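You operate a simulated robot arm through the tools that you are given. There is no shell and no other tool.

You run a simulated two-armed robot. Do the job below in one go: nothing can be reset, and whatever is moved stays where it is left.

JOB
Shim the bracket as the gap gauge asks, tighten its bolt and seat the bunk block.
Fine: undo the bracket bolt first; the other shims stay out; the block goes on the seat on the bracket foot. Set down upright: bunk block. Where these are worked on the way, their far stop is far enough and under half their travel is too little: bracket bolt.
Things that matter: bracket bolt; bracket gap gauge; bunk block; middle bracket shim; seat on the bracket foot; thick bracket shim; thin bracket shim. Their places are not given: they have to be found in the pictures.

It is judged by the outcome, as a careful person would: the job done as asked, and still so three seconds after it is handed in. It fails if anything else is knocked over, pushed out of place, dropped, spilled or broken.

ROBOT AND FRAMES
Two 7-joint arms with fingered hands on one trunk that stands fixed in place. Base frame: the origin is at the foot of the trunk, x ahead of it, y to its left, z up. Units: mm, rad, N and s.
The left shoulder is at [70, 153, 1147], the right one opposite. With the tool pointing down near the work surface each hand reaches from about 100 to 860 mm from the base axis, measured 20 degrees to its own side. Payload 3.9 kg a hand.
The tool frame of a hand sits at the grasp point between the pads (the TCP): z along the fingers, y along the line on which they close. The tips reach 30 mm beyond it. The gripper opens to 104 mm; its body begins 35 mm behind the TCP. The gripper is a hand of 4 fingers: y runs from the thumb to the fingers, the wrist lies at [-17, -104, -178] in the tool frame, and closing takes about 1.5 s.
Orientation is told as [roll, pitch, yaw] about the base's x, y, z axes, in that order, counted from this pose: with the fingers straight down and the wrist toward the robot, the tool's x, y and z point along [0, 1, 0], [1, 0, 0] and [0, 0, -1] of the base frame.

CONTROLS
- The arms move only by the tool apply_moves. It takes "left_plan", "right_plan" or both (then of equal length, played together; a hand with none holds still); each is one flat list of numbers, 6 for each row, row after row: the shift along the base's x, y, z in mm, then the turn, a rotation vector about the base's x, y, z in degrees. In form: [tx, ty, tz, rx, ry, rz, tx, ty, tz, rx, ry, rz, ...]. A call has 1 to 20 rows; each row shifts and turns the commanded pose from where the row before left it. "left_hand" and "right_hand" are, for a hand that has rows, the opening, from 0 (shut) to 1 (fully open), set as the call begins (left out, the last holds). Each row takes 0.2 s and may step no farther than 50 mm and 0.15 rad from the row before; otherwise, or with a gripper value out of range, the whole call is refused. A pose out of reach is approached as far as the arm can. The call stops where the force on the tool passes 40 N (or 10 N more than at its start, if that is more) or the arm is blocked; 0.2 s more then pass. The fingers move at their own pace (about 72 mm/s each) and stop on an object; they squeeze with about 30 N. The grip force told is the motor's: it shows also when the fingers shut on nothing. Time passes only in rows, and 0.2 s behind the last, so rows that do not move let the fingers close. The reply holds the time, the measured pose of the TCP, the force on the tool along the base axes, the opening and the grip force, in the units named above and with some noise, with the torque about the TCP (base axes, N m) and any sound that the robot's microphone picked up.
- Cameras (640 x 400 px; columns grow to the right, rows downward): "scene" is now at [142.4, -19.5, 1375.6]; the picture's right is [-0.23, -0.97, -0.00], its down [-0.50, 0.12, -0.86] and it looks along [0.84, -0.20, -0.51] (base axes); focal length 314 px, centre (320, 200). "left" rides on the left gripper at [-66, -90, -126] in its tool frame; the picture's right is [-0.78, -0.30, 0.56], its down [0.57, -0.70, 0.42] and it looks along [0.26, 0.65, 0.71] (tool axes); focal length 275 px, centre (320, 200). "right" rides on the right gripper at [66, -90, -126] in its tool frame; the picture's right is [-0.78, 0.30, -0.56], its down [-0.57, -0.70, 0.42] and it looks along [-0.27, 0.65, 0.71] (tool axes); focal length 275 px, centre (320, 200).
- grab_frame(camera): a new picture of that camera. It takes no simulated time.
- move_column(by): slides the trunk up (or, below 0, down) by that many mm; the arms and the scene camera ride with it, the base frame stays. It gives what a move gives, with no picture.
- finger_targets(index, middle, ring, thumb_bend, thumb_turn, hand): sets how far each is bent, from 0 (flat) to 1 (curled in); at 0.3 the hand is open as for a grip, at 0.7 the pads meet at the TCP. One left out holds its place. A second passes; each finger stops where it meets its share of the squeeze, and holds until it gets a number again. A gripper value or a shape takes the hand back. It gives what a move gives, with no picture; readings hold the bend of each and the force on the fingers (four entries, about 0 where the hand has none), thumb and palm. thumb_turn goes from beside the hand (0) to across from the fingers (1), as for a grip.
- grasp_type(shape, hand): the hand has 4 fingers and takes this shape, open, in about a second: jaw (thumb against the fingers, like two jaws); tri (thumb and two fingers); tip (a fingertip pinch); poke (one finger out to press); point (the index stretched); flat (the hand flat); cup (the hand cupped); fist (a fist). The gripper value then closes the fingers along that shape, each until it touches; the sizes above hold for jaw. It gives what a move gives, with no picture.
- head_to(pan, tilt): turns the head with the scene camera to pan (to the left, within 1.501 rad either way) and tilt (down, from -0.506 to 1.204), counted from straight ahead of the robot. It gives what a move gives.
- probe_pixels(camera, pixels): for up to 12 pixels [column, row] of the newest picture of that camera ("zoom" is the newest enlarged one), the place [x, y, z] in the base frame of the surface seen there, good to about 2 mm, but the place of the scene camera against the robot may be out by one fixed shift of up to 18 mm in any direction. It takes no simulated time.
- enlarge(camera, box): a new picture of the part [left, top, right, bottom] of that camera's present view, enlarged. It takes no simulated time.
- job_done(): hands the job in; it is judged then, once.

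Open the grippers and draw the arms clear of the work before you hand the job in, unless the task says otherwise.

The tools are called after "Call:" as name(argument=value, ...) on one line, values as JSON. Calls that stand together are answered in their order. apply_moves: Moves the arms, as the interface text tells. Its arguments: {"type":"object","properties":{"left_plan":{"type":"array","items":{"type":"number"}},"left_hand":{"type":"number"},"right_plan":{"type":"array","items":{"type":"number"}},"right_hand":{"type":"number"}},"required":[]} The other tools are called the same way: move_column (by) moves the trunk up or down; grasp_type (shape, hand) gives the hand a shape; finger_targets (index, middle, ring, thumb_bend, thumb_turn, hand) moves the fingers one by one; head_to (pan, tilt) turns the head that bears the scene camera; grab_frame (camera) takes a picture; probe_pixels (camera, pixels) gives the place of the surface under pixels of a picture; enlarge (camera, box) takes an enlarged picture of a part of a camera's view; job_done () hands the job in.

At the start:

```text
t: 0.0
left_ee_pos: [606.7, 63.8, 1215.0]
left_ee_rot: [-0.002, -0.003, 0.002]
left_wrist_force: [-0.3, 0.1, -1.0]
left_moment: [0.02, 0.02, 0.0]
left_gripper_width: 103.6
left_grip_force: 0.0
left_shape: jaw
left_bend: [0.3, 0.3, 0.3, 0.3, 0.97]
left_finger forces: [0.0, 0.0, 0.0, 0.0, 0.0, 0.1]
right_ee_pos: [434.8, -422.9, 1190.2]
right_ee_rot: [0.0, 0.001, 0.001]
right_wrist_force: [0.2, -0.3, 0.7]
right_moment: [0.0, 0.0, 0.0]
right_gripper_width: 103.7
right_grip_force: 0.1
right_shape: jaw
right_bend: [0.3, 0.3, 0.3, 0.3, 0.97]
right_finger forces: [0.0, 0.1, 0.0, 0.0, 0.0, 0.0]
trunk travel left (down, up): [-600.0, 340.0]
head pan, tilt (commanded): [-0.237, 0.536]
```

scene: 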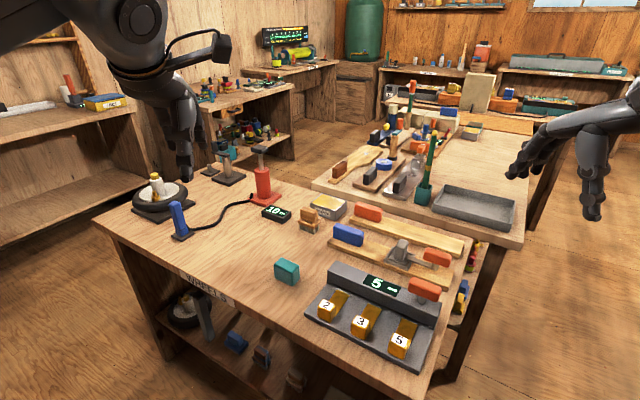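
right: 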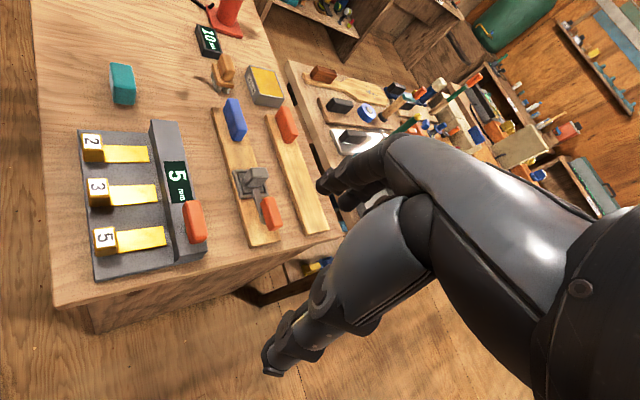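
left: 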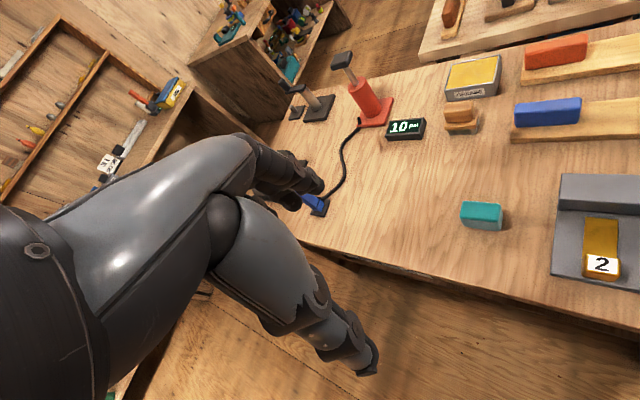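

I see a bench with a gauge block showing "5" at about (385,284), shims marked 2, 3, 5 on a gray tray at (330,305), (362,322), (402,340). I'll enlarge the relevant parts of the scene to identify the bracket, bolt, and block.

Call:
enlarge(camera="scene", box=[290, 180, 490, 380])

Call:
enlarge(camera="scene", box=[100, 130, 340, 300])

Call:
enlarge(camera="scene", box=[300, 60, 540, 240])

Call:
enlarge(camera="right", box=[30, 20, 330, 300])

```text
2.00 times, centred on (390, 280) of scene
```

zoom: 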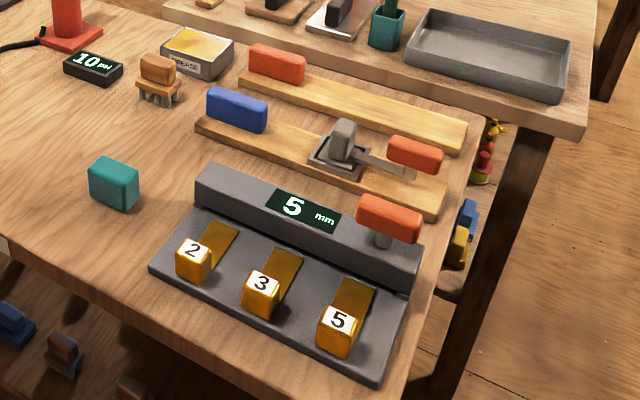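

```text
2.35 times, centred on (220, 215) of scene
```

zoom: 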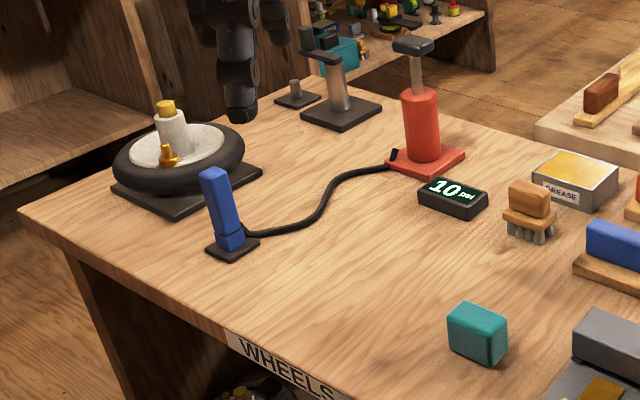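

```text
2.22 times, centred on (420, 150) of scene
```

zoom: 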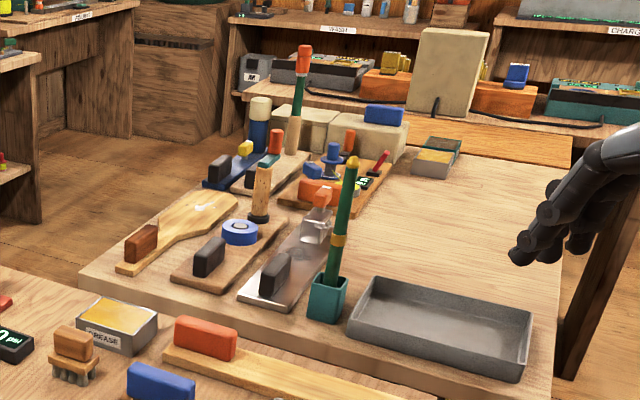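

```text
1.43 times, centred on (180, 160) of right
```

zoom: 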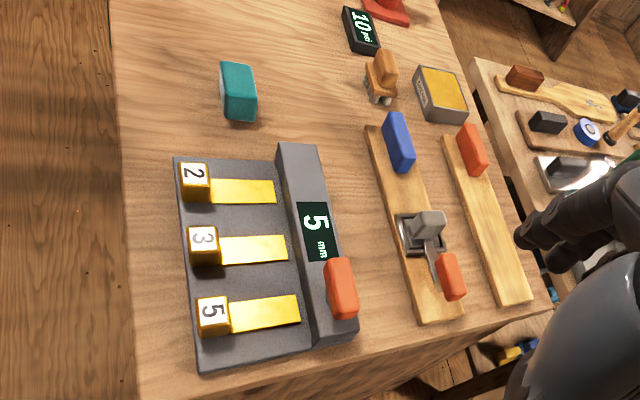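

The gray assembly with display "5 mm" seems to be the bracket with its gauge, orange bolt lever at about (425,289), and shims 2/3/5; the teal block is at (287,271). I'll probe positions in scene and right camera to get the layout.

Call:
probe_pixels(camera="scene", pixels=[[287, 265], [333, 270], [380, 285], [425, 284], [424, 298], [330, 305], [362, 324], [401, 346], [340, 300], [372, 314], [407, 330], [340, 320]])

Call:
probe_pixels(camera="right", pixels=[[123, 80], [155, 130], [175, 180], [197, 222], [92, 148], [125, 152], [98, 191], [135, 194], [105, 240], [140, 240], [80, 165], [160, 165]])

```text
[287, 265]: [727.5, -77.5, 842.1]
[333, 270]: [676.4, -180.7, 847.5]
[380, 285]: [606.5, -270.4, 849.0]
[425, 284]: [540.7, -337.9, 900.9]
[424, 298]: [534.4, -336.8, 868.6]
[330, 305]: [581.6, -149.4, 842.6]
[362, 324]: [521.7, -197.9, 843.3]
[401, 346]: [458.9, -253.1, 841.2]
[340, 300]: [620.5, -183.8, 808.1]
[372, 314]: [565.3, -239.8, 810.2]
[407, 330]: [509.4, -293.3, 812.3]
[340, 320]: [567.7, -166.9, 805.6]
```

```text
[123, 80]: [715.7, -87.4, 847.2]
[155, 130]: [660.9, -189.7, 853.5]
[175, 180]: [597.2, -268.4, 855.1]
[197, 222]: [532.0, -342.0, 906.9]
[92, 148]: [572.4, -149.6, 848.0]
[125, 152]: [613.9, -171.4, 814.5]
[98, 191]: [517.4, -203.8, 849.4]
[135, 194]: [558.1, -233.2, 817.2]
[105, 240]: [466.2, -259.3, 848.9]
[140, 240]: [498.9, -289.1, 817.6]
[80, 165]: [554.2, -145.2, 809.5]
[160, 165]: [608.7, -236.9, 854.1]
```

The two cameras agree within about 10 mm. I'll zoom tightly on the bracket assembly, the wooden boards and the other parts to make out the gap, bolt and seat.

Call:
enlarge(camera="scene", box=[300, 255, 450, 375])

Call:
enlarge(camera="scene", box=[325, 195, 475, 300])

Call:
enlarge(camera="right", box=[70, 110, 220, 290])

Call:
enlarge(camera="right", box=[190, 80, 340, 260])

Call:
enlarge(camera="left", box=[440, 40, 640, 300])

```text
3.33 times, centred on (375, 315) of scene
```

zoom: 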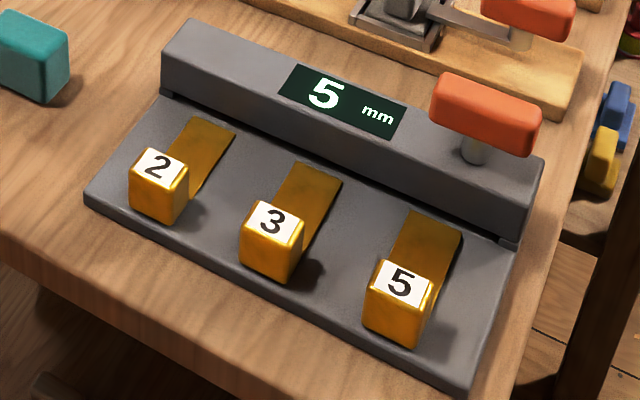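

```text
3.81 times, centred on (400, 248) of scene
```

zoom: 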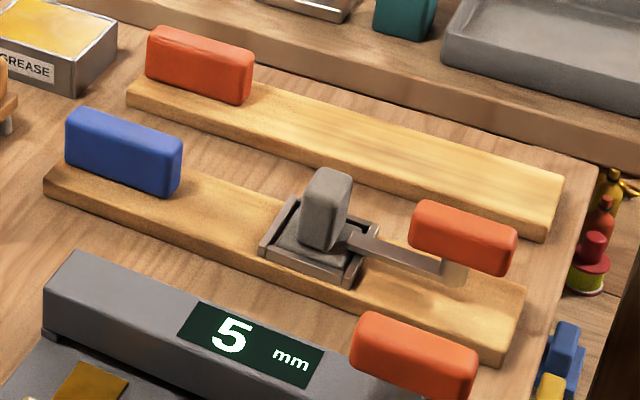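

```text
2.22 times, centred on (145, 200) of right
```

zoom: 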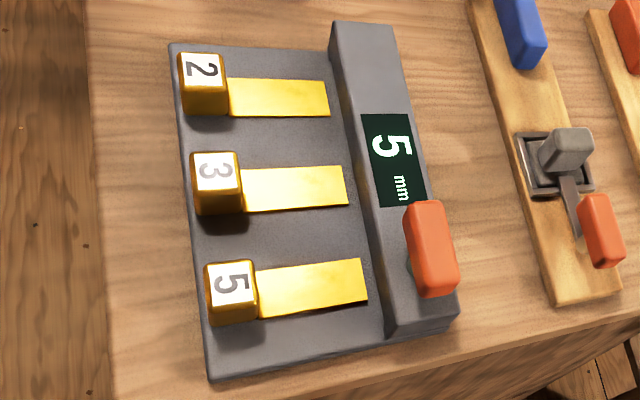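

```text
2.22 times, centred on (265, 170) of right
```

zoom: 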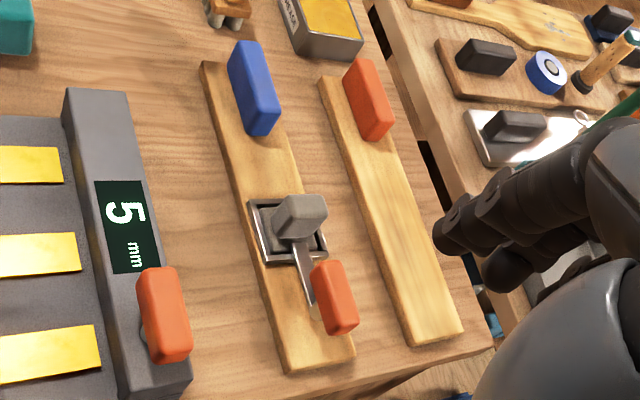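

```text
1.54 times, centred on (540, 170) of left
```

zoom: 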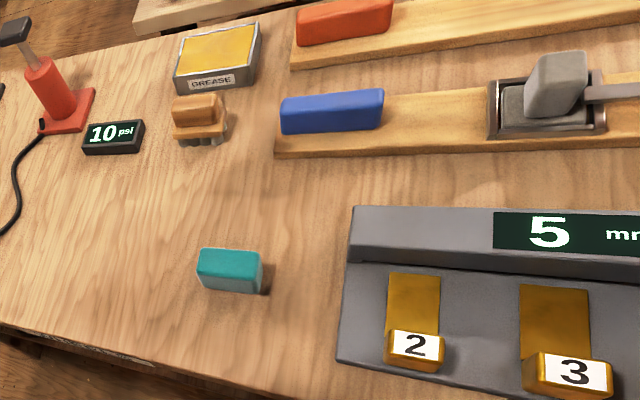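

The bar with display, the orange T-handle bolt and the shims in front of it are clear, but not the seat or which is the bunk block. I'll look closer at the teal block, the framed gray block and the lower shelf.

Call:
enlarge(camera="scene", box=[265, 245, 345, 300])

Call:
enlarge(camera="scene", box=[160, 275, 320, 395])

Call:
enlarge(camera="scene", box=[375, 225, 455, 280])

Call:
enlarge(camera="scene", box=[320, 260, 400, 330])

Call:
enlarge(camera="scene", box=[380, 260, 460, 380])

```text
7.27 times, centred on (305, 272) of scene
```

zoom: 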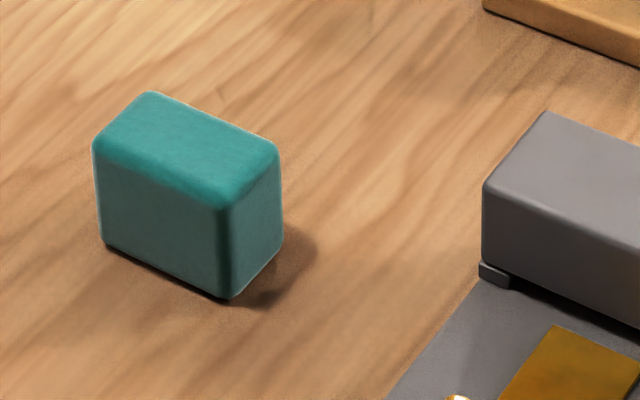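

```text
3.33 times, centred on (240, 335) of scene
```

zoom: 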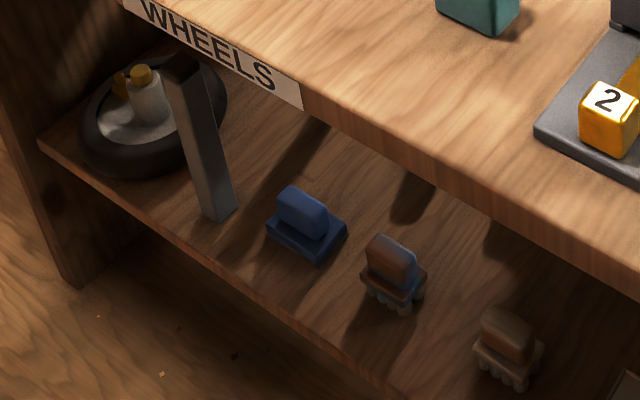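

```text
7.27 times, centred on (415, 252) of scene
```

zoom: 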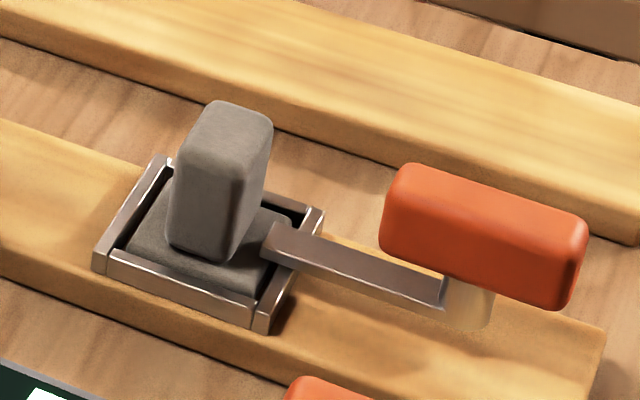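

```text
5.71 times, centred on (360, 295) of scene
```

zoom: 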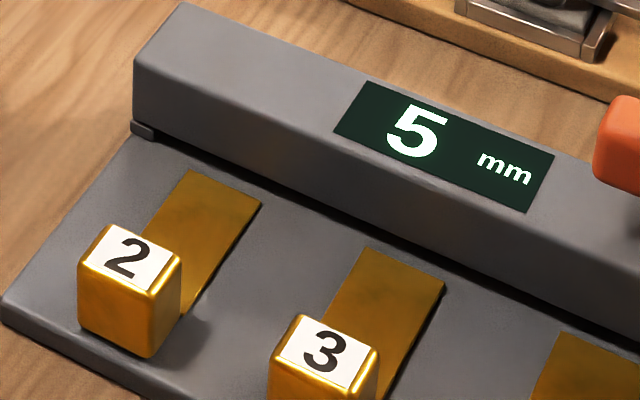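

```text
3.33 times, centred on (420, 320) of scene
```

zoom: 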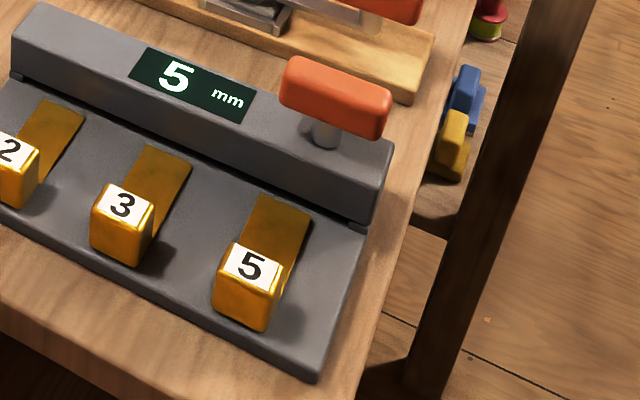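

The bar stands on two small end posts over a gap, and the shims lie in front of it. I'll probe the framed gray block, the lever, the boards and the teal block to plan closer camera views.

Call:
probe_pixels(camera="right", pixels=[[252, 175], [240, 182], [262, 193], [270, 212], [235, 118], [287, 125], [215, 115], [262, 240], [190, 268], [95, 275], [150, 122], [82, 135]])

Call:
head_to(pan=-0.35, tilt=0.75)

Call:
grab_frame(camera="scene")

```text
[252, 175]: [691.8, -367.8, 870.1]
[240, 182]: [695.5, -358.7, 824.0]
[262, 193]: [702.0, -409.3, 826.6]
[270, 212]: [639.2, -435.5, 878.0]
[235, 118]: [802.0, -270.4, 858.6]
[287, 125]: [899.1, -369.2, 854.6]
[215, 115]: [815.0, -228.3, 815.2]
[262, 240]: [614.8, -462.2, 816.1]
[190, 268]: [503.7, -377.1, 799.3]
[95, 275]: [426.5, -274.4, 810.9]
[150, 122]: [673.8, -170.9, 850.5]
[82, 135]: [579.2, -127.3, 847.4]
```

```text
t: 0.7
left_ee_pos: [606.7, 64.5, 1216.7]
left_ee_rot: [0.0, 0.0, 0.001]
left_wrist_force: [0.0, -0.2, 0.1]
left_moment: [-0.03, 0.02, 0.04]
left_gripper_width: 103.9
left_grip_force: 0.1
left_shape: jaw
left_bend: [0.3, 0.3, 0.3, 0.3, 0.97]
left_finger forces: [0.0, 0.1, 0.1, 0.0, 0.0, 0.0]
right_ee_pos: [433.2, -422.9, 1192.1]
right_ee_rot: [-0.001, 0.0, -0.001]
right_wrist_force: [-0.4, 0.2, 0.8]
right_moment: [-0.01, 0.01, 0.0]
right_gripper_width: 103.5
right_grip_force: 0.0
right_shape: jaw
right_bend: [0.3, 0.3, 0.3, 0.3, 0.97]
right_finger forces: [0.1, 0.1, 0.0, 0.0, 0.1, 0.0]
trunk travel left (down, up): [-600.0, 340.0]
head pan, tilt (commanded): [-0.351, 0.75]
```

```text
taken
```

scene: 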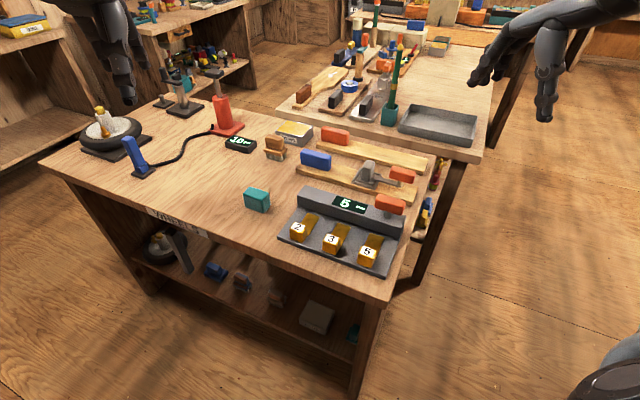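

Nothing yet shows the seat, so I'll turn the left hand by -90° about vertical and bring it forward, so its camera looks right across the bracket from the left side.

Call:
apply_moves(left_plan=[8, -5, -8, 0, 0, -7.5, 8, -5, -8, 0, 0, -7.5, 8, -5, -8, 0, 0, -7.5, 8, -5, -8, 0, 0, -7.5, 8, -5, -8, 0, 0, -7.5, 8, -5, -8, 0, 0, -7.5, 8, -5, -8, 0, 0, -7.5, 8, -5, -8, 0, 0, -7.5, 8, -5, -8, 0, 0, -7.5, 8, -5, -8, 0, 0, -7.5, 8, -5, -8, 0, 0, -7.5, 8, -5, -8, 0, 0, -7.5])

Call:
grab_frame(camera="left")

```text
t: 3.3
left_ee_pos: [639.8, 44.9, 1183.6]
left_ee_rot: [0.001, 0.001, -0.524]
left_wrist_force: [-0.2, -1.1, -0.6]
left_moment: [0.01, 0.0, -0.04]
left_gripper_width: 103.7
left_grip_force: 0.1
left_shape: jaw
left_bend: [0.3, 0.3, 0.3, 0.3, 0.97]
left_finger forces: [0.0, 0.0, 0.1, 0.0, 0.1, 0.1]
left hand out of reach, approached as far as the arm can: row 5, 6, 7, 8, 9, 10, 11, 12
right_ee_pos: [433.6, -423.8, 1190.9]
right_ee_rot: [0.001, -0.001, 0.001]
right_wrist_force: [-0.1, -0.1, 0.3]
right_moment: [0.04, -0.02, -0.03]
right_gripper_width: 103.7
right_grip_force: 0.0
right_shape: jaw
right_bend: [0.3, 0.3, 0.3, 0.3, 0.97]
right_finger forces: [0.1, 0.1, 0.1, 0.1, 0.1, 0.1]
trunk travel left (down, up): [-600.0, 340.0]
head pan, tilt (commanded): [-0.351, 0.75]
```

```text
taken
```

left: 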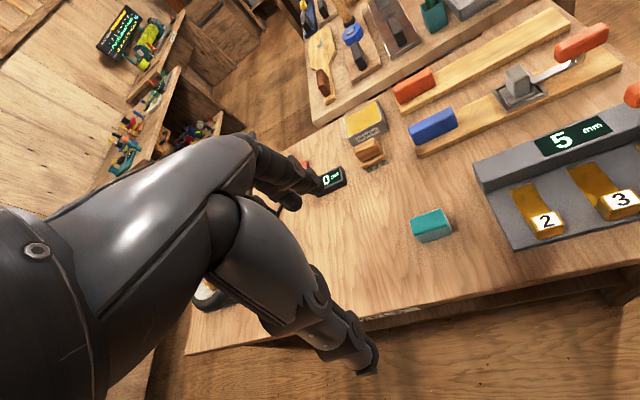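

The left hand's yaw stopped at about -30°, out of reach beyond that. I'll send a zero row to see where the commanded pose stands now.

Call:
apply_moves(left_plan=[0, 0, 0, 0, 0, 0])

```text
t: 3.7
left_ee_pos: [638.5, 45.1, 1183.3]
left_ee_rot: [0.0, -0.001, -0.524]
left_wrist_force: [0.1, 0.0, 0.8]
left_moment: [0.0, -0.04, 0.0]
left_gripper_width: 104.0
left_grip_force: 0.0
left_shape: jaw
left_bend: [0.3, 0.3, 0.3, 0.3, 0.97]
left_finger forces: [0.0, 0.0, 0.1, 0.1, 0.0, 0.0]
right_ee_pos: [434.4, -422.9, 1190.9]
right_ee_rot: [-0.002, -0.001, -0.001]
right_wrist_force: [0.5, 0.3, -0.7]
right_moment: [0.01, 0.04, 0.02]
right_gripper_width: 103.4
right_grip_force: 0.1
right_shape: jaw
right_bend: [0.3, 0.3, 0.3, 0.3, 0.97]
right_finger forces: [0.1, 0.0, 0.0, 0.0, 0.1, 0.0]
trunk travel left (down, up): [-600.0, 340.0]
head pan, tilt (commanded): [-0.351, 0.75]
```

The commanded pose stays at the last reachable row. I'll zoom this new left view on the bracket and the boards.

Call:
grab_frame(camera="left")

Call:
enlarge(camera="left", box=[400, 20, 640, 250])

Call:
enlarge(camera="left", box=[470, 20, 640, 120])

Call:
enlarge(camera="scene", box=[200, 240, 380, 350])

```text
taken
```

left: 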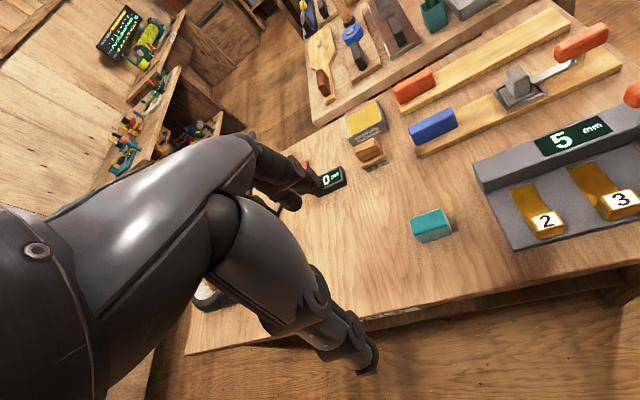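

```text
1.74 times, centred on (520, 135) of left
```

zoom: 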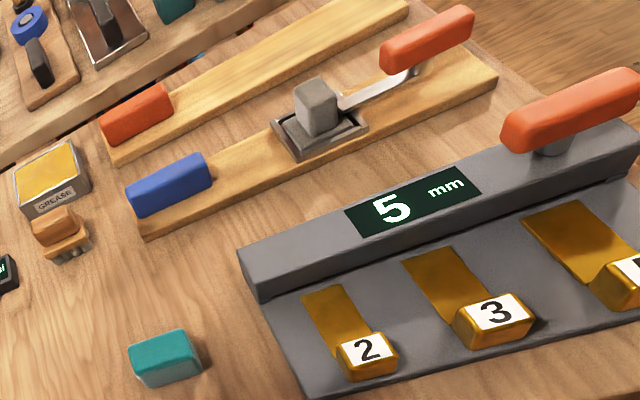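

```text
3.76 times, centred on (555, 70) of left
```

zoom: 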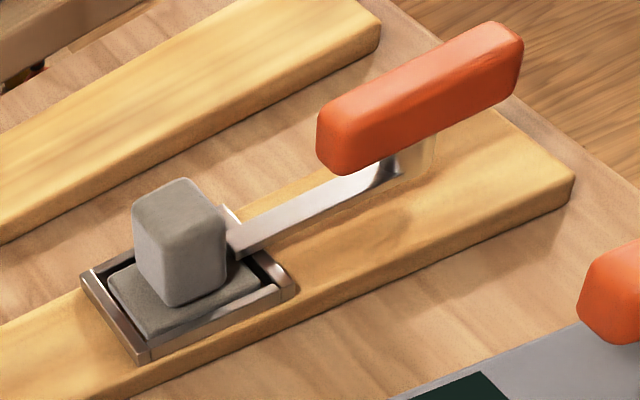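

```text
3.56 times, centred on (290, 295) of scene
```

zoom: 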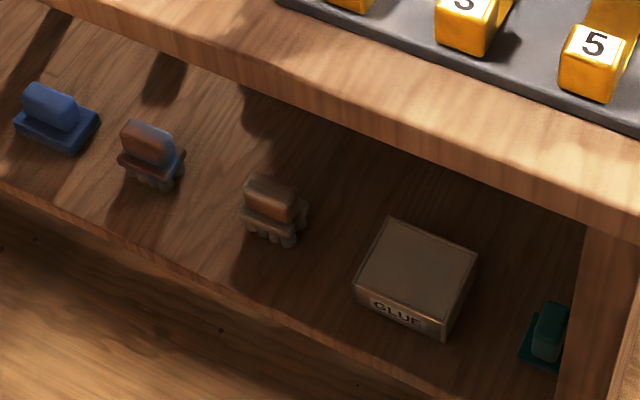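

The framed gray pad with its lever sits on a wooden board, so it looks like a separate fixture. I'll swing the right hand over and yaw it +90° so its camera sees the bar's back side and end.

Call:
apply_moves(right_plan=[19, 5, -16, 0, 0, 6.4, 19, 5, -16, 0, 0, 6.4, 19, 5, -16, 0, 0, 6.4, 19, 5, -16, 0, 0, 6.4, 19, 5, -16, 0, 0, 6.4, 19, 5, -16, 0, 0, 6.4, 19, 5, -16, 0, 0, 6.4, 19, 5, -16, 0, 0, 6.4, 19, 5, -16, 0, 0, 6.4, 19, 5, -16, 0, 0, 6.4, 19, 5, -16, 0, 0, 6.4, 19, 5, -16, 0, 0, 6.4, 19, 5, -16, 0, 0, 6.4, 19, 5, -16, 0, 0, 6.4])

Call:
grab_frame(camera="right")

Call:
grab_frame(camera="scene")

```text
t: 6.7
left_ee_pos: [638.5, 42.6, 1183.4]
left_ee_rot: [0.002, 0.0, -0.522]
left_wrist_force: [-0.2, -0.6, 0.4]
left_moment: [0.04, -0.01, 0.01]
left_gripper_width: 104.0
left_grip_force: 0.1
left_shape: jaw
left_bend: [0.3, 0.3, 0.3, 0.3, 0.97]
left_finger forces: [0.1, 0.1, 0.0, 0.0, 0.0, 0.0]
right_ee_pos: [658.1, -348.5, 962.1]
right_ee_rot: [0.0, -0.003, 1.556]
right_wrist_force: [-1.0, -1.4, -0.3]
right_moment: [0.01, -0.04, 0.01]
right_gripper_width: 103.8
right_grip_force: 0.0
right_shape: jaw
right_bend: [0.3, 0.3, 0.3, 0.3, 0.97]
right_finger forces: [0.1, 0.0, 0.0, 0.1, 0.0, 0.1]
right hand out of reach, approached as far as the arm can: row 14
trunk travel left (down, up): [-600.0, 340.0]
head pan, tilt (commanded): [-0.351, 0.75]
```

```text
taken
```

right: 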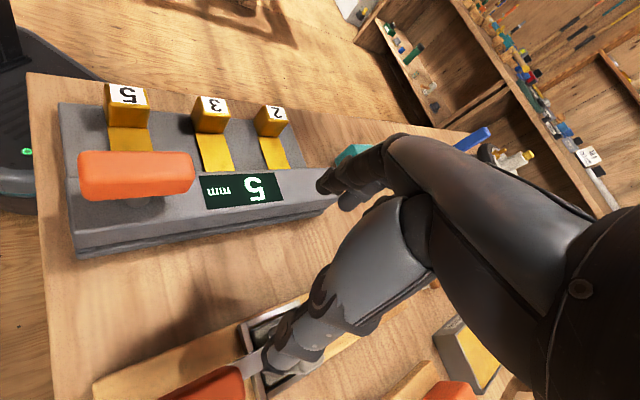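

```text
taken
```

scene: 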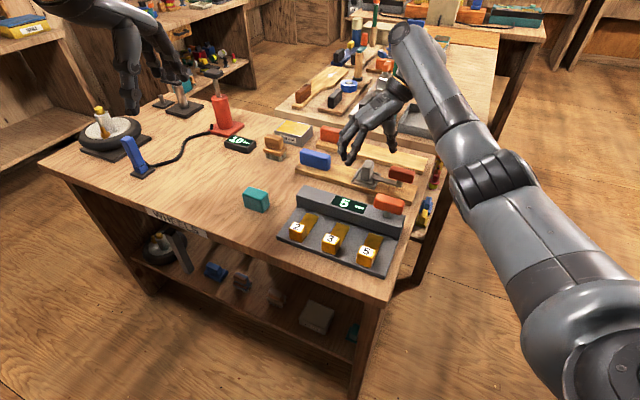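

From behind, the bar has nothing on its back side. I'll zoom on the bracket and on the framed seat from this angle.

Call:
enlarge(camera="right", box=[40, 60, 350, 270])

Call:
enlarge(camera="right", box=[80, 270, 500, 400])

Call:
probe_pixels(camera="right", pixels=[[85, 175], [187, 165], [130, 150], [75, 250], [115, 212], [335, 195], [128, 92], [131, 138], [70, 130], [250, 195], [290, 330], [200, 385]])

```text
1.90 times, centred on (195, 165) of right
```

zoom: 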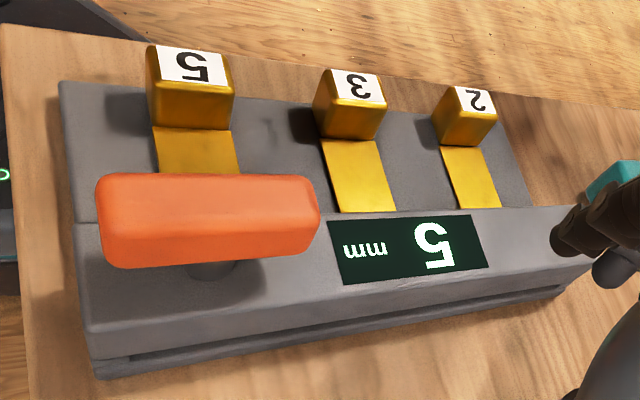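

```text
1.52 times, centred on (290, 335) of right
```

zoom: 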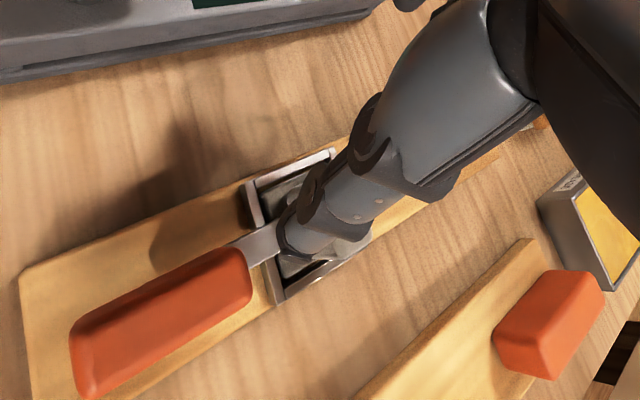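

```text
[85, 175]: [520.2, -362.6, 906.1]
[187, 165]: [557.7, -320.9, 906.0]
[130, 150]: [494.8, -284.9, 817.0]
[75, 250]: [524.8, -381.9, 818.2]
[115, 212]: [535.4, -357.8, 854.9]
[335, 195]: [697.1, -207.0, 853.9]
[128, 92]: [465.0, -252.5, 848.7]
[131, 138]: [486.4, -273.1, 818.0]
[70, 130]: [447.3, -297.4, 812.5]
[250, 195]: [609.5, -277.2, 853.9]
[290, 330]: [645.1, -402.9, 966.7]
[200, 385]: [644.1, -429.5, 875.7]
```

Behind the bar there's no seat. I'll look at the back-left of the bench: the black-plated post and small plate near (175,100) in the scene view, and the rest of the bench.

Call:
head_to(pan=0.1, tilt=0.5)

Call:
grab_frame(camera="scene")

Call:
enlarge(camera="scene", box=[200, 120, 400, 260])

```text
t: 7.6
left_ee_pos: [639.3, 45.1, 1184.3]
left_ee_rot: [-0.001, 0.0, -0.524]
left_wrist_force: [0.4, 0.0, 0.0]
left_moment: [-0.01, 0.01, 0.0]
left_gripper_width: 103.5
left_grip_force: 0.0
left_shape: jaw
left_bend: [0.3, 0.3, 0.3, 0.3, 0.97]
left_finger forces: [0.1, 0.0, 0.0, 0.0, 0.1, 0.0]
right_ee_pos: [658.0, -347.9, 962.1]
right_ee_rot: [0.002, -0.002, 1.552]
right_wrist_force: [-0.7, 0.4, 0.1]
right_moment: [0.02, 0.01, 0.03]
right_gripper_width: 103.8
right_grip_force: 0.1
right_shape: jaw
right_bend: [0.3, 0.3, 0.3, 0.3, 0.97]
right_finger forces: [0.1, 0.1, 0.0, 0.0, 0.1, 0.0]
trunk travel left (down, up): [-600.0, 340.0]
head pan, tilt (commanded): [0.099, 0.499]
```

```text
taken
```

scene: 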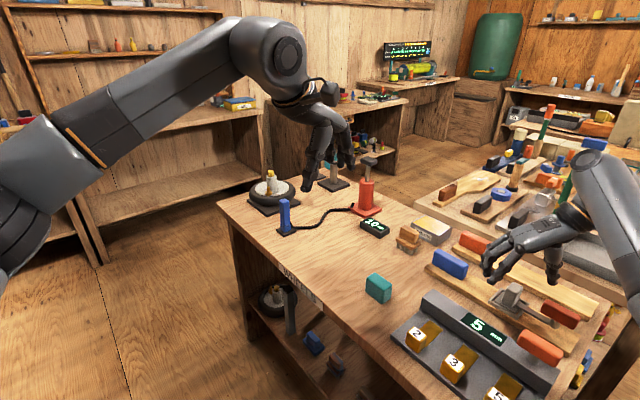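

```text
2.86 times, centred on (300, 190) of scene
```

zoom: 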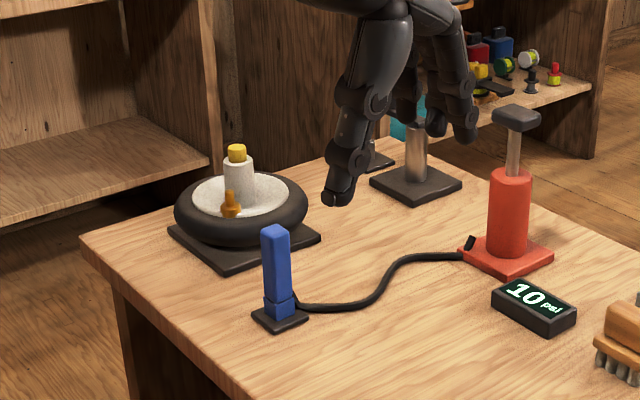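

The left hand blocks that area. I'll move the right hand to look closely at the framed gray block on the board, and draw the left hand back to the left out of the scene view.

Call:
apply_moves(right_plan=[-2, -9, 6, 0, 0, -6.4, -2, -9, 6, 0, 0, -6.4, -2, -9, 6, 0, 0, -6.4, -2, -9, 6, 0, 0, -6.4, -2, -9, 6, 0, 0, -6.4, -2, -9, 5, 0, 0, -6.4, -2, -9, 5, 0, 0, -6.4, -2, -9, 5, 0, 0, -6.4, -2, -9, 5, 0, 0, -6.4, -2, -9, 5, 0, 0, -6.4, -2, -9, 3, 0, 0, -6.4, -2, -9, 3, 0, 0, -6.4, -2, -9, 0, 0, 0, -6.4, 0, -9, 0, 0, 0, -6.4], left_plan=[-10, 15, -5, 0, 0, 2, -10, 15, -5, 0, 0, 2, -10, 15, -5, 0, 0, 2, -10, 15, -5, 0, 0, 2, -10, 15, -5, 0, 0, 2, -10, 15, -5, 0, 0, 2, -10, 15, -5, 0, 0, 2, -10, 15, -5, 0, 0, 2, -10, 15, -5, 0, 0, 2, -10, 15, -5, 0, 0, 2, -10, 15, -5, 0, 0, 2, -10, 15, -5, 0, 0, 2, -10, 15, -5, 0, 0, 2, -10, 15, -5, 0, 0, 2])

Call:
grab_frame(camera="right")

Call:
grab_frame(camera="scene")

Call:
enlarge(camera="right", box=[60, 100, 320, 300])

```text
t: 10.6
left_ee_pos: [497.5, 255.7, 1113.9]
left_ee_rot: [0.0, -0.001, -0.036]
left_wrist_force: [-0.4, -0.6, -0.7]
left_moment: [0.0, -0.02, -0.03]
left_gripper_width: 103.6
left_grip_force: 0.0
left_shape: jaw
left_bend: [0.3, 0.3, 0.3, 0.3, 0.97]
left_finger forces: [0.0, 0.1, 0.0, 0.0, 0.0, 0.0]
right_ee_pos: [631.2, -471.0, 1025.3]
right_ee_rot: [-0.001, -0.002, -0.001]
right_wrist_force: [0.3, -1.0, -0.3]
right_moment: [-0.02, 0.04, -0.01]
right_gripper_width: 104.0
right_grip_force: 0.1
right_shape: jaw
right_bend: [0.3, 0.3, 0.3, 0.3, 0.97]
right_finger forces: [0.1, 0.0, 0.0, 0.0, 0.1, 0.0]
trunk travel left (down, up): [-600.0, 340.0]
head pan, tilt (commanded): [0.099, 0.499]
```

```text
taken
```

right: 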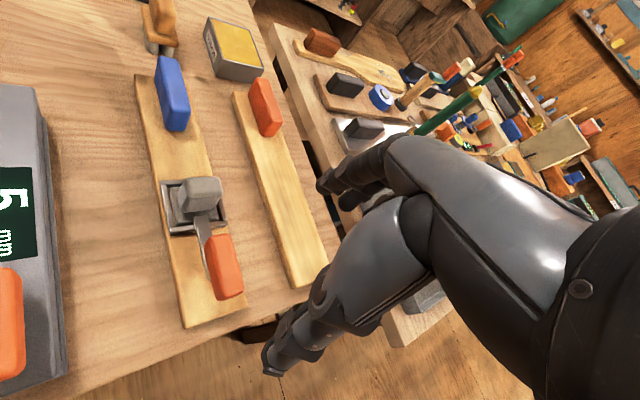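

```text
taken
```

scene: 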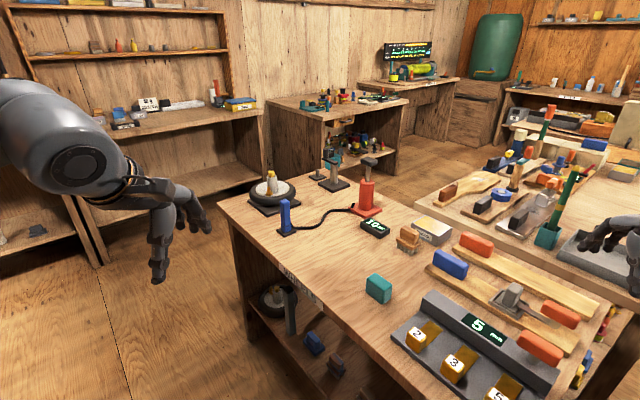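

```text
2.00 times, centred on (190, 200) of right
```

zoom: 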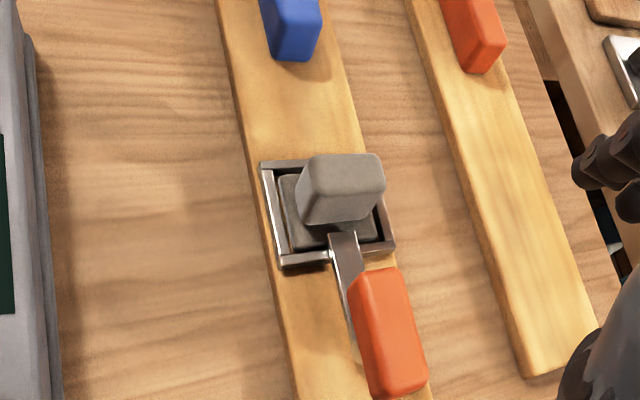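

The framed pad seems to be a carried board's fitting. Now the left arm is clear, so I'll zoom on the rear-left corner of the bench and on the whole bench top.

Call:
enlarge(camera="scene", box=[300, 140, 400, 220])

Call:
enlarge(camera="scene", box=[340, 200, 620, 400])

Call:
enlarge(camera="scene", box=[240, 270, 400, 400])

Call:
enlarge(camera="scene", box=[440, 90, 640, 250])

```text
5.00 times, centred on (350, 180) of scene
```

zoom: 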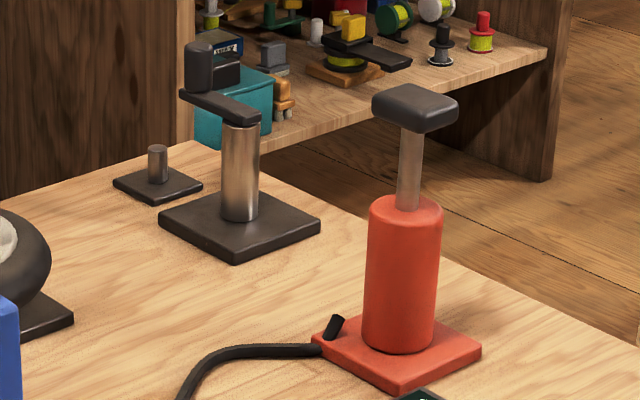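

```text
2.00 times, centred on (480, 300) of scene
```

zoom: 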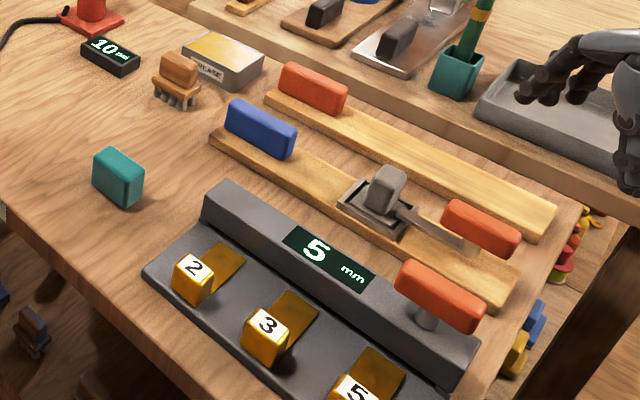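

```text
3.08 times, centred on (320, 335) of scene
```

zoom: 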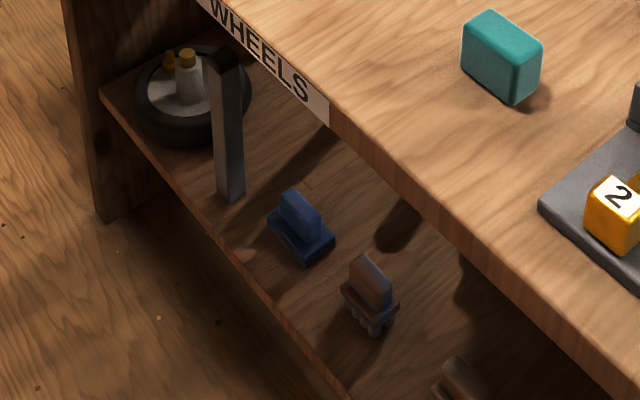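

```text
2.50 times, centred on (540, 170) of scene
```

zoom: 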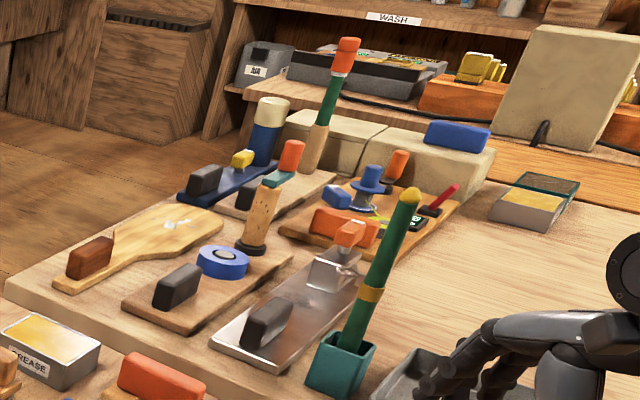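

I still see no obvious seat. I'll bring the right camera over the bracket itself for a close look at the plate, the bar and its ends.

Call:
apply_moves(right_plan=[-25, 19, 0, 0, 0, 0, -25, 19, 0, 0, 0, 0, -25, 19, 0, 0, 0, 0, -25, 19, 0, 0, 0, 0, -25, 19, 0, 0, 0, 0, -25, 19, 0, 0, 0, 0])

Call:
grab_frame(camera="right")

Call:
enlarge(camera="right", box=[60, 40, 330, 250])

Call:
enlarge(camera="right", box=[60, 200, 330, 400])

```text
t: 12.0
left_ee_pos: [497.6, 254.2, 1113.1]
left_ee_rot: [0.002, 0.001, -0.036]
left_wrist_force: [0.1, -0.5, 0.0]
left_moment: [-0.01, -0.02, 0.03]
left_gripper_width: 103.4
left_grip_force: 0.1
left_shape: jaw
left_bend: [0.3, 0.3, 0.3, 0.3, 0.97]
left_finger forces: [0.0, 0.0, 0.0, 0.0, 0.0, 0.1]
right_ee_pos: [480.7, -357.6, 1026.2]
right_ee_rot: [-0.001, -0.001, -0.001]
right_wrist_force: [-0.4, 0.6, 0.2]
right_moment: [-0.01, 0.04, -0.01]
right_gripper_width: 103.7
right_grip_force: 0.1
right_shape: jaw
right_bend: [0.3, 0.3, 0.3, 0.3, 0.97]
right_finger forces: [0.0, 0.1, 0.0, 0.1, 0.0, 0.0]
trunk travel left (down, up): [-600.0, 340.0]
head pan, tilt (commanded): [0.099, 0.499]
```

```text
taken
```

right: 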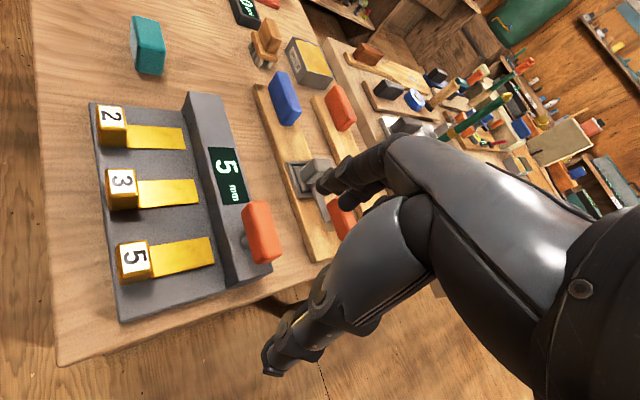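

```text
1.90 times, centred on (195, 145) of right
```

zoom: 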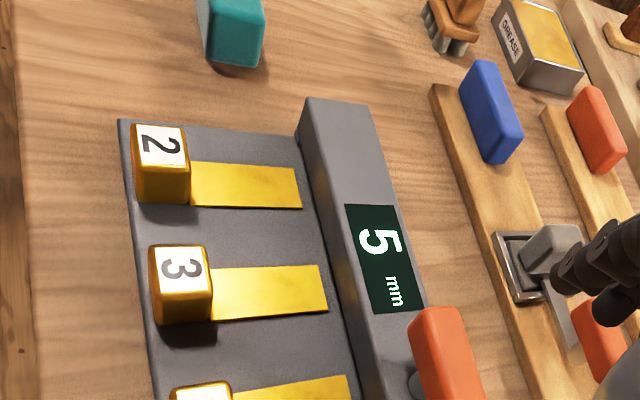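

```text
2.00 times, centred on (195, 300) of right
```

zoom: 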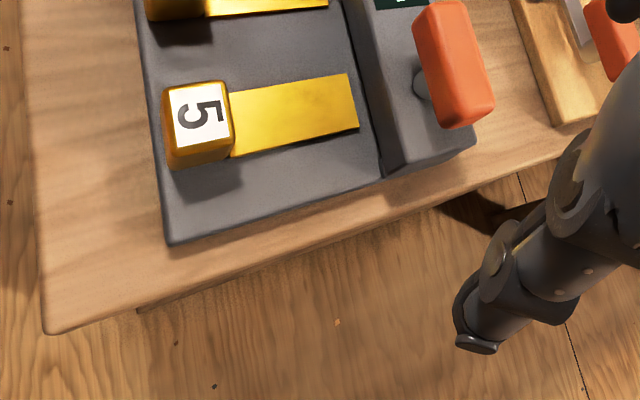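

No seat on the plate itself. I'll take very tight zooms of the framed piece and of the teal block from the scene camera, and probe their geometry.

Call:
head_to(pan=-0.35, tilt=0.6)

Call:
grab_frame(camera="scene")

Call:
enlarge(camera="scene", box=[340, 185, 430, 245])

```text
t: 12.9
left_ee_pos: [498.1, 253.6, 1112.9]
left_ee_rot: [-0.001, 0.001, -0.037]
left_wrist_force: [0.7, 0.3, 0.4]
left_moment: [0.03, 0.01, 0.01]
left_gripper_width: 103.3
left_grip_force: 0.1
left_shape: jaw
left_bend: [0.3, 0.3, 0.3, 0.3, 0.97]
left_finger forces: [0.0, 0.1, 0.0, 0.0, 0.0, 0.1]
right_ee_pos: [482.3, -357.4, 1024.4]
right_ee_rot: [-0.001, -0.001, 0.001]
right_wrist_force: [0.2, 0.6, 0.0]
right_moment: [-0.02, 0.03, 0.01]
right_gripper_width: 103.9
right_grip_force: 0.1
right_shape: jaw
right_bend: [0.3, 0.3, 0.3, 0.3, 0.97]
right_finger forces: [0.0, 0.0, 0.0, 0.0, 0.1, 0.0]
trunk travel left (down, up): [-600.0, 340.0]
head pan, tilt (commanded): [-0.351, 0.6]
```

```text
taken
```

scene: 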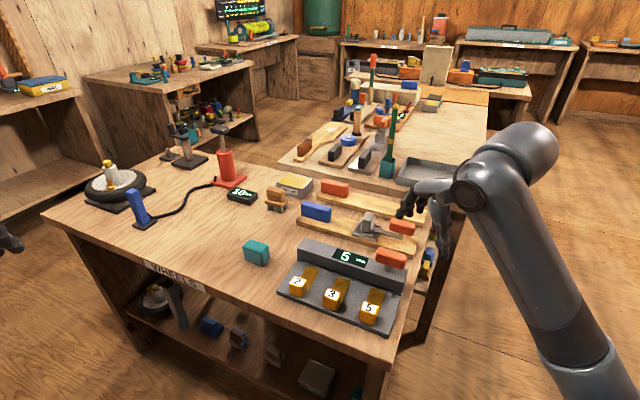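

```text
6.67 times, centred on (385, 215) of scene
```

zoom: 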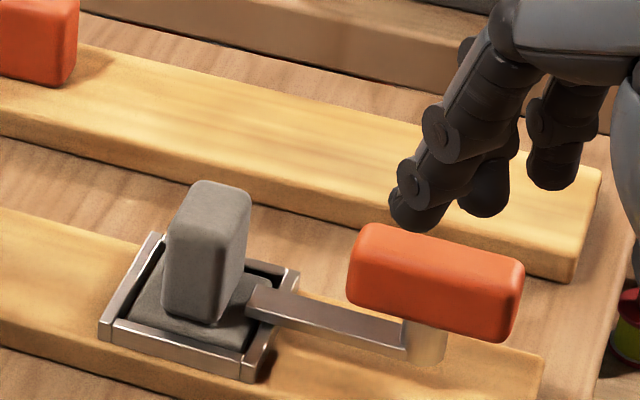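

The framed piece looks like a pad in a holder, a different job. I'll check the bar's left top and the plate's left end for any subtle marking.

Call:
enlarge(camera="right", box=[180, 85, 250, 150])

Call:
enlarge(camera="scene", box=[270, 230, 350, 310])

Call:
enlarge(camera="scene", box=[350, 240, 440, 340])

Call:
enlarge(camera="right", box=[100, 0, 200, 90])

```text
6.15 times, centred on (215, 118) of right
```

zoom: 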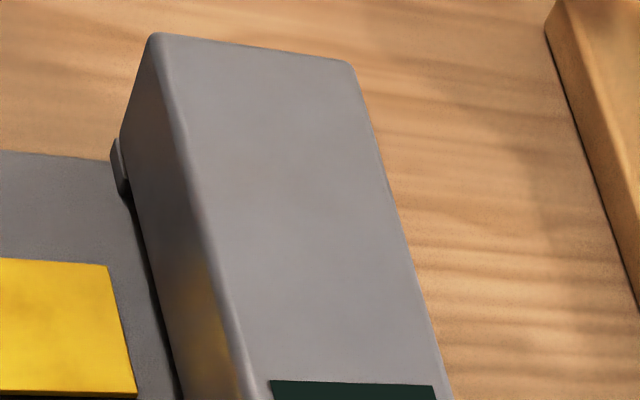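

```text
5.00 times, centred on (310, 270) of scene
```

zoom: 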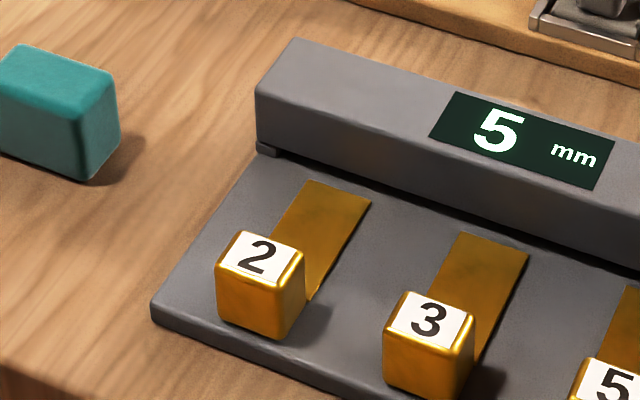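

```text
4.00 times, centred on (395, 290) of scene
```

zoom: 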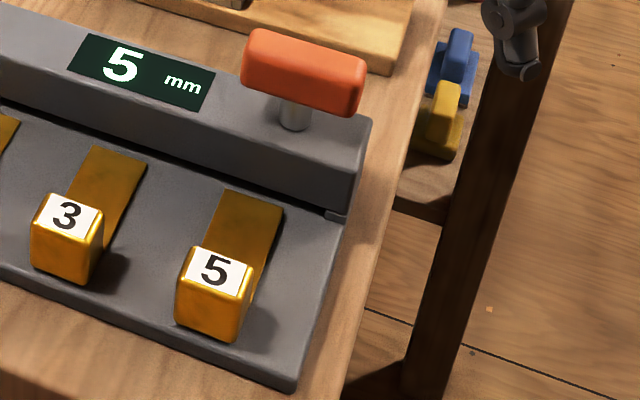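

```text
4.44 times, centred on (150, 45) of right
```

zoom: 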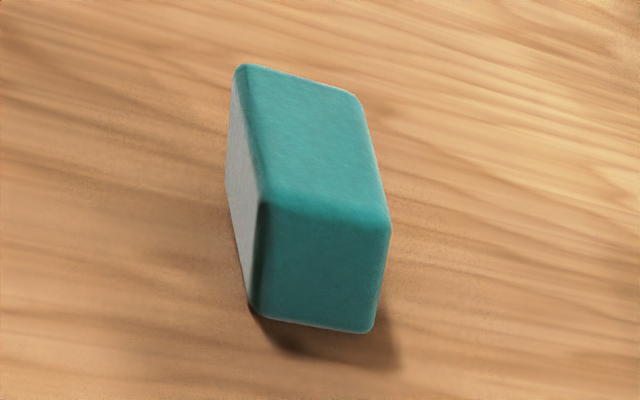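

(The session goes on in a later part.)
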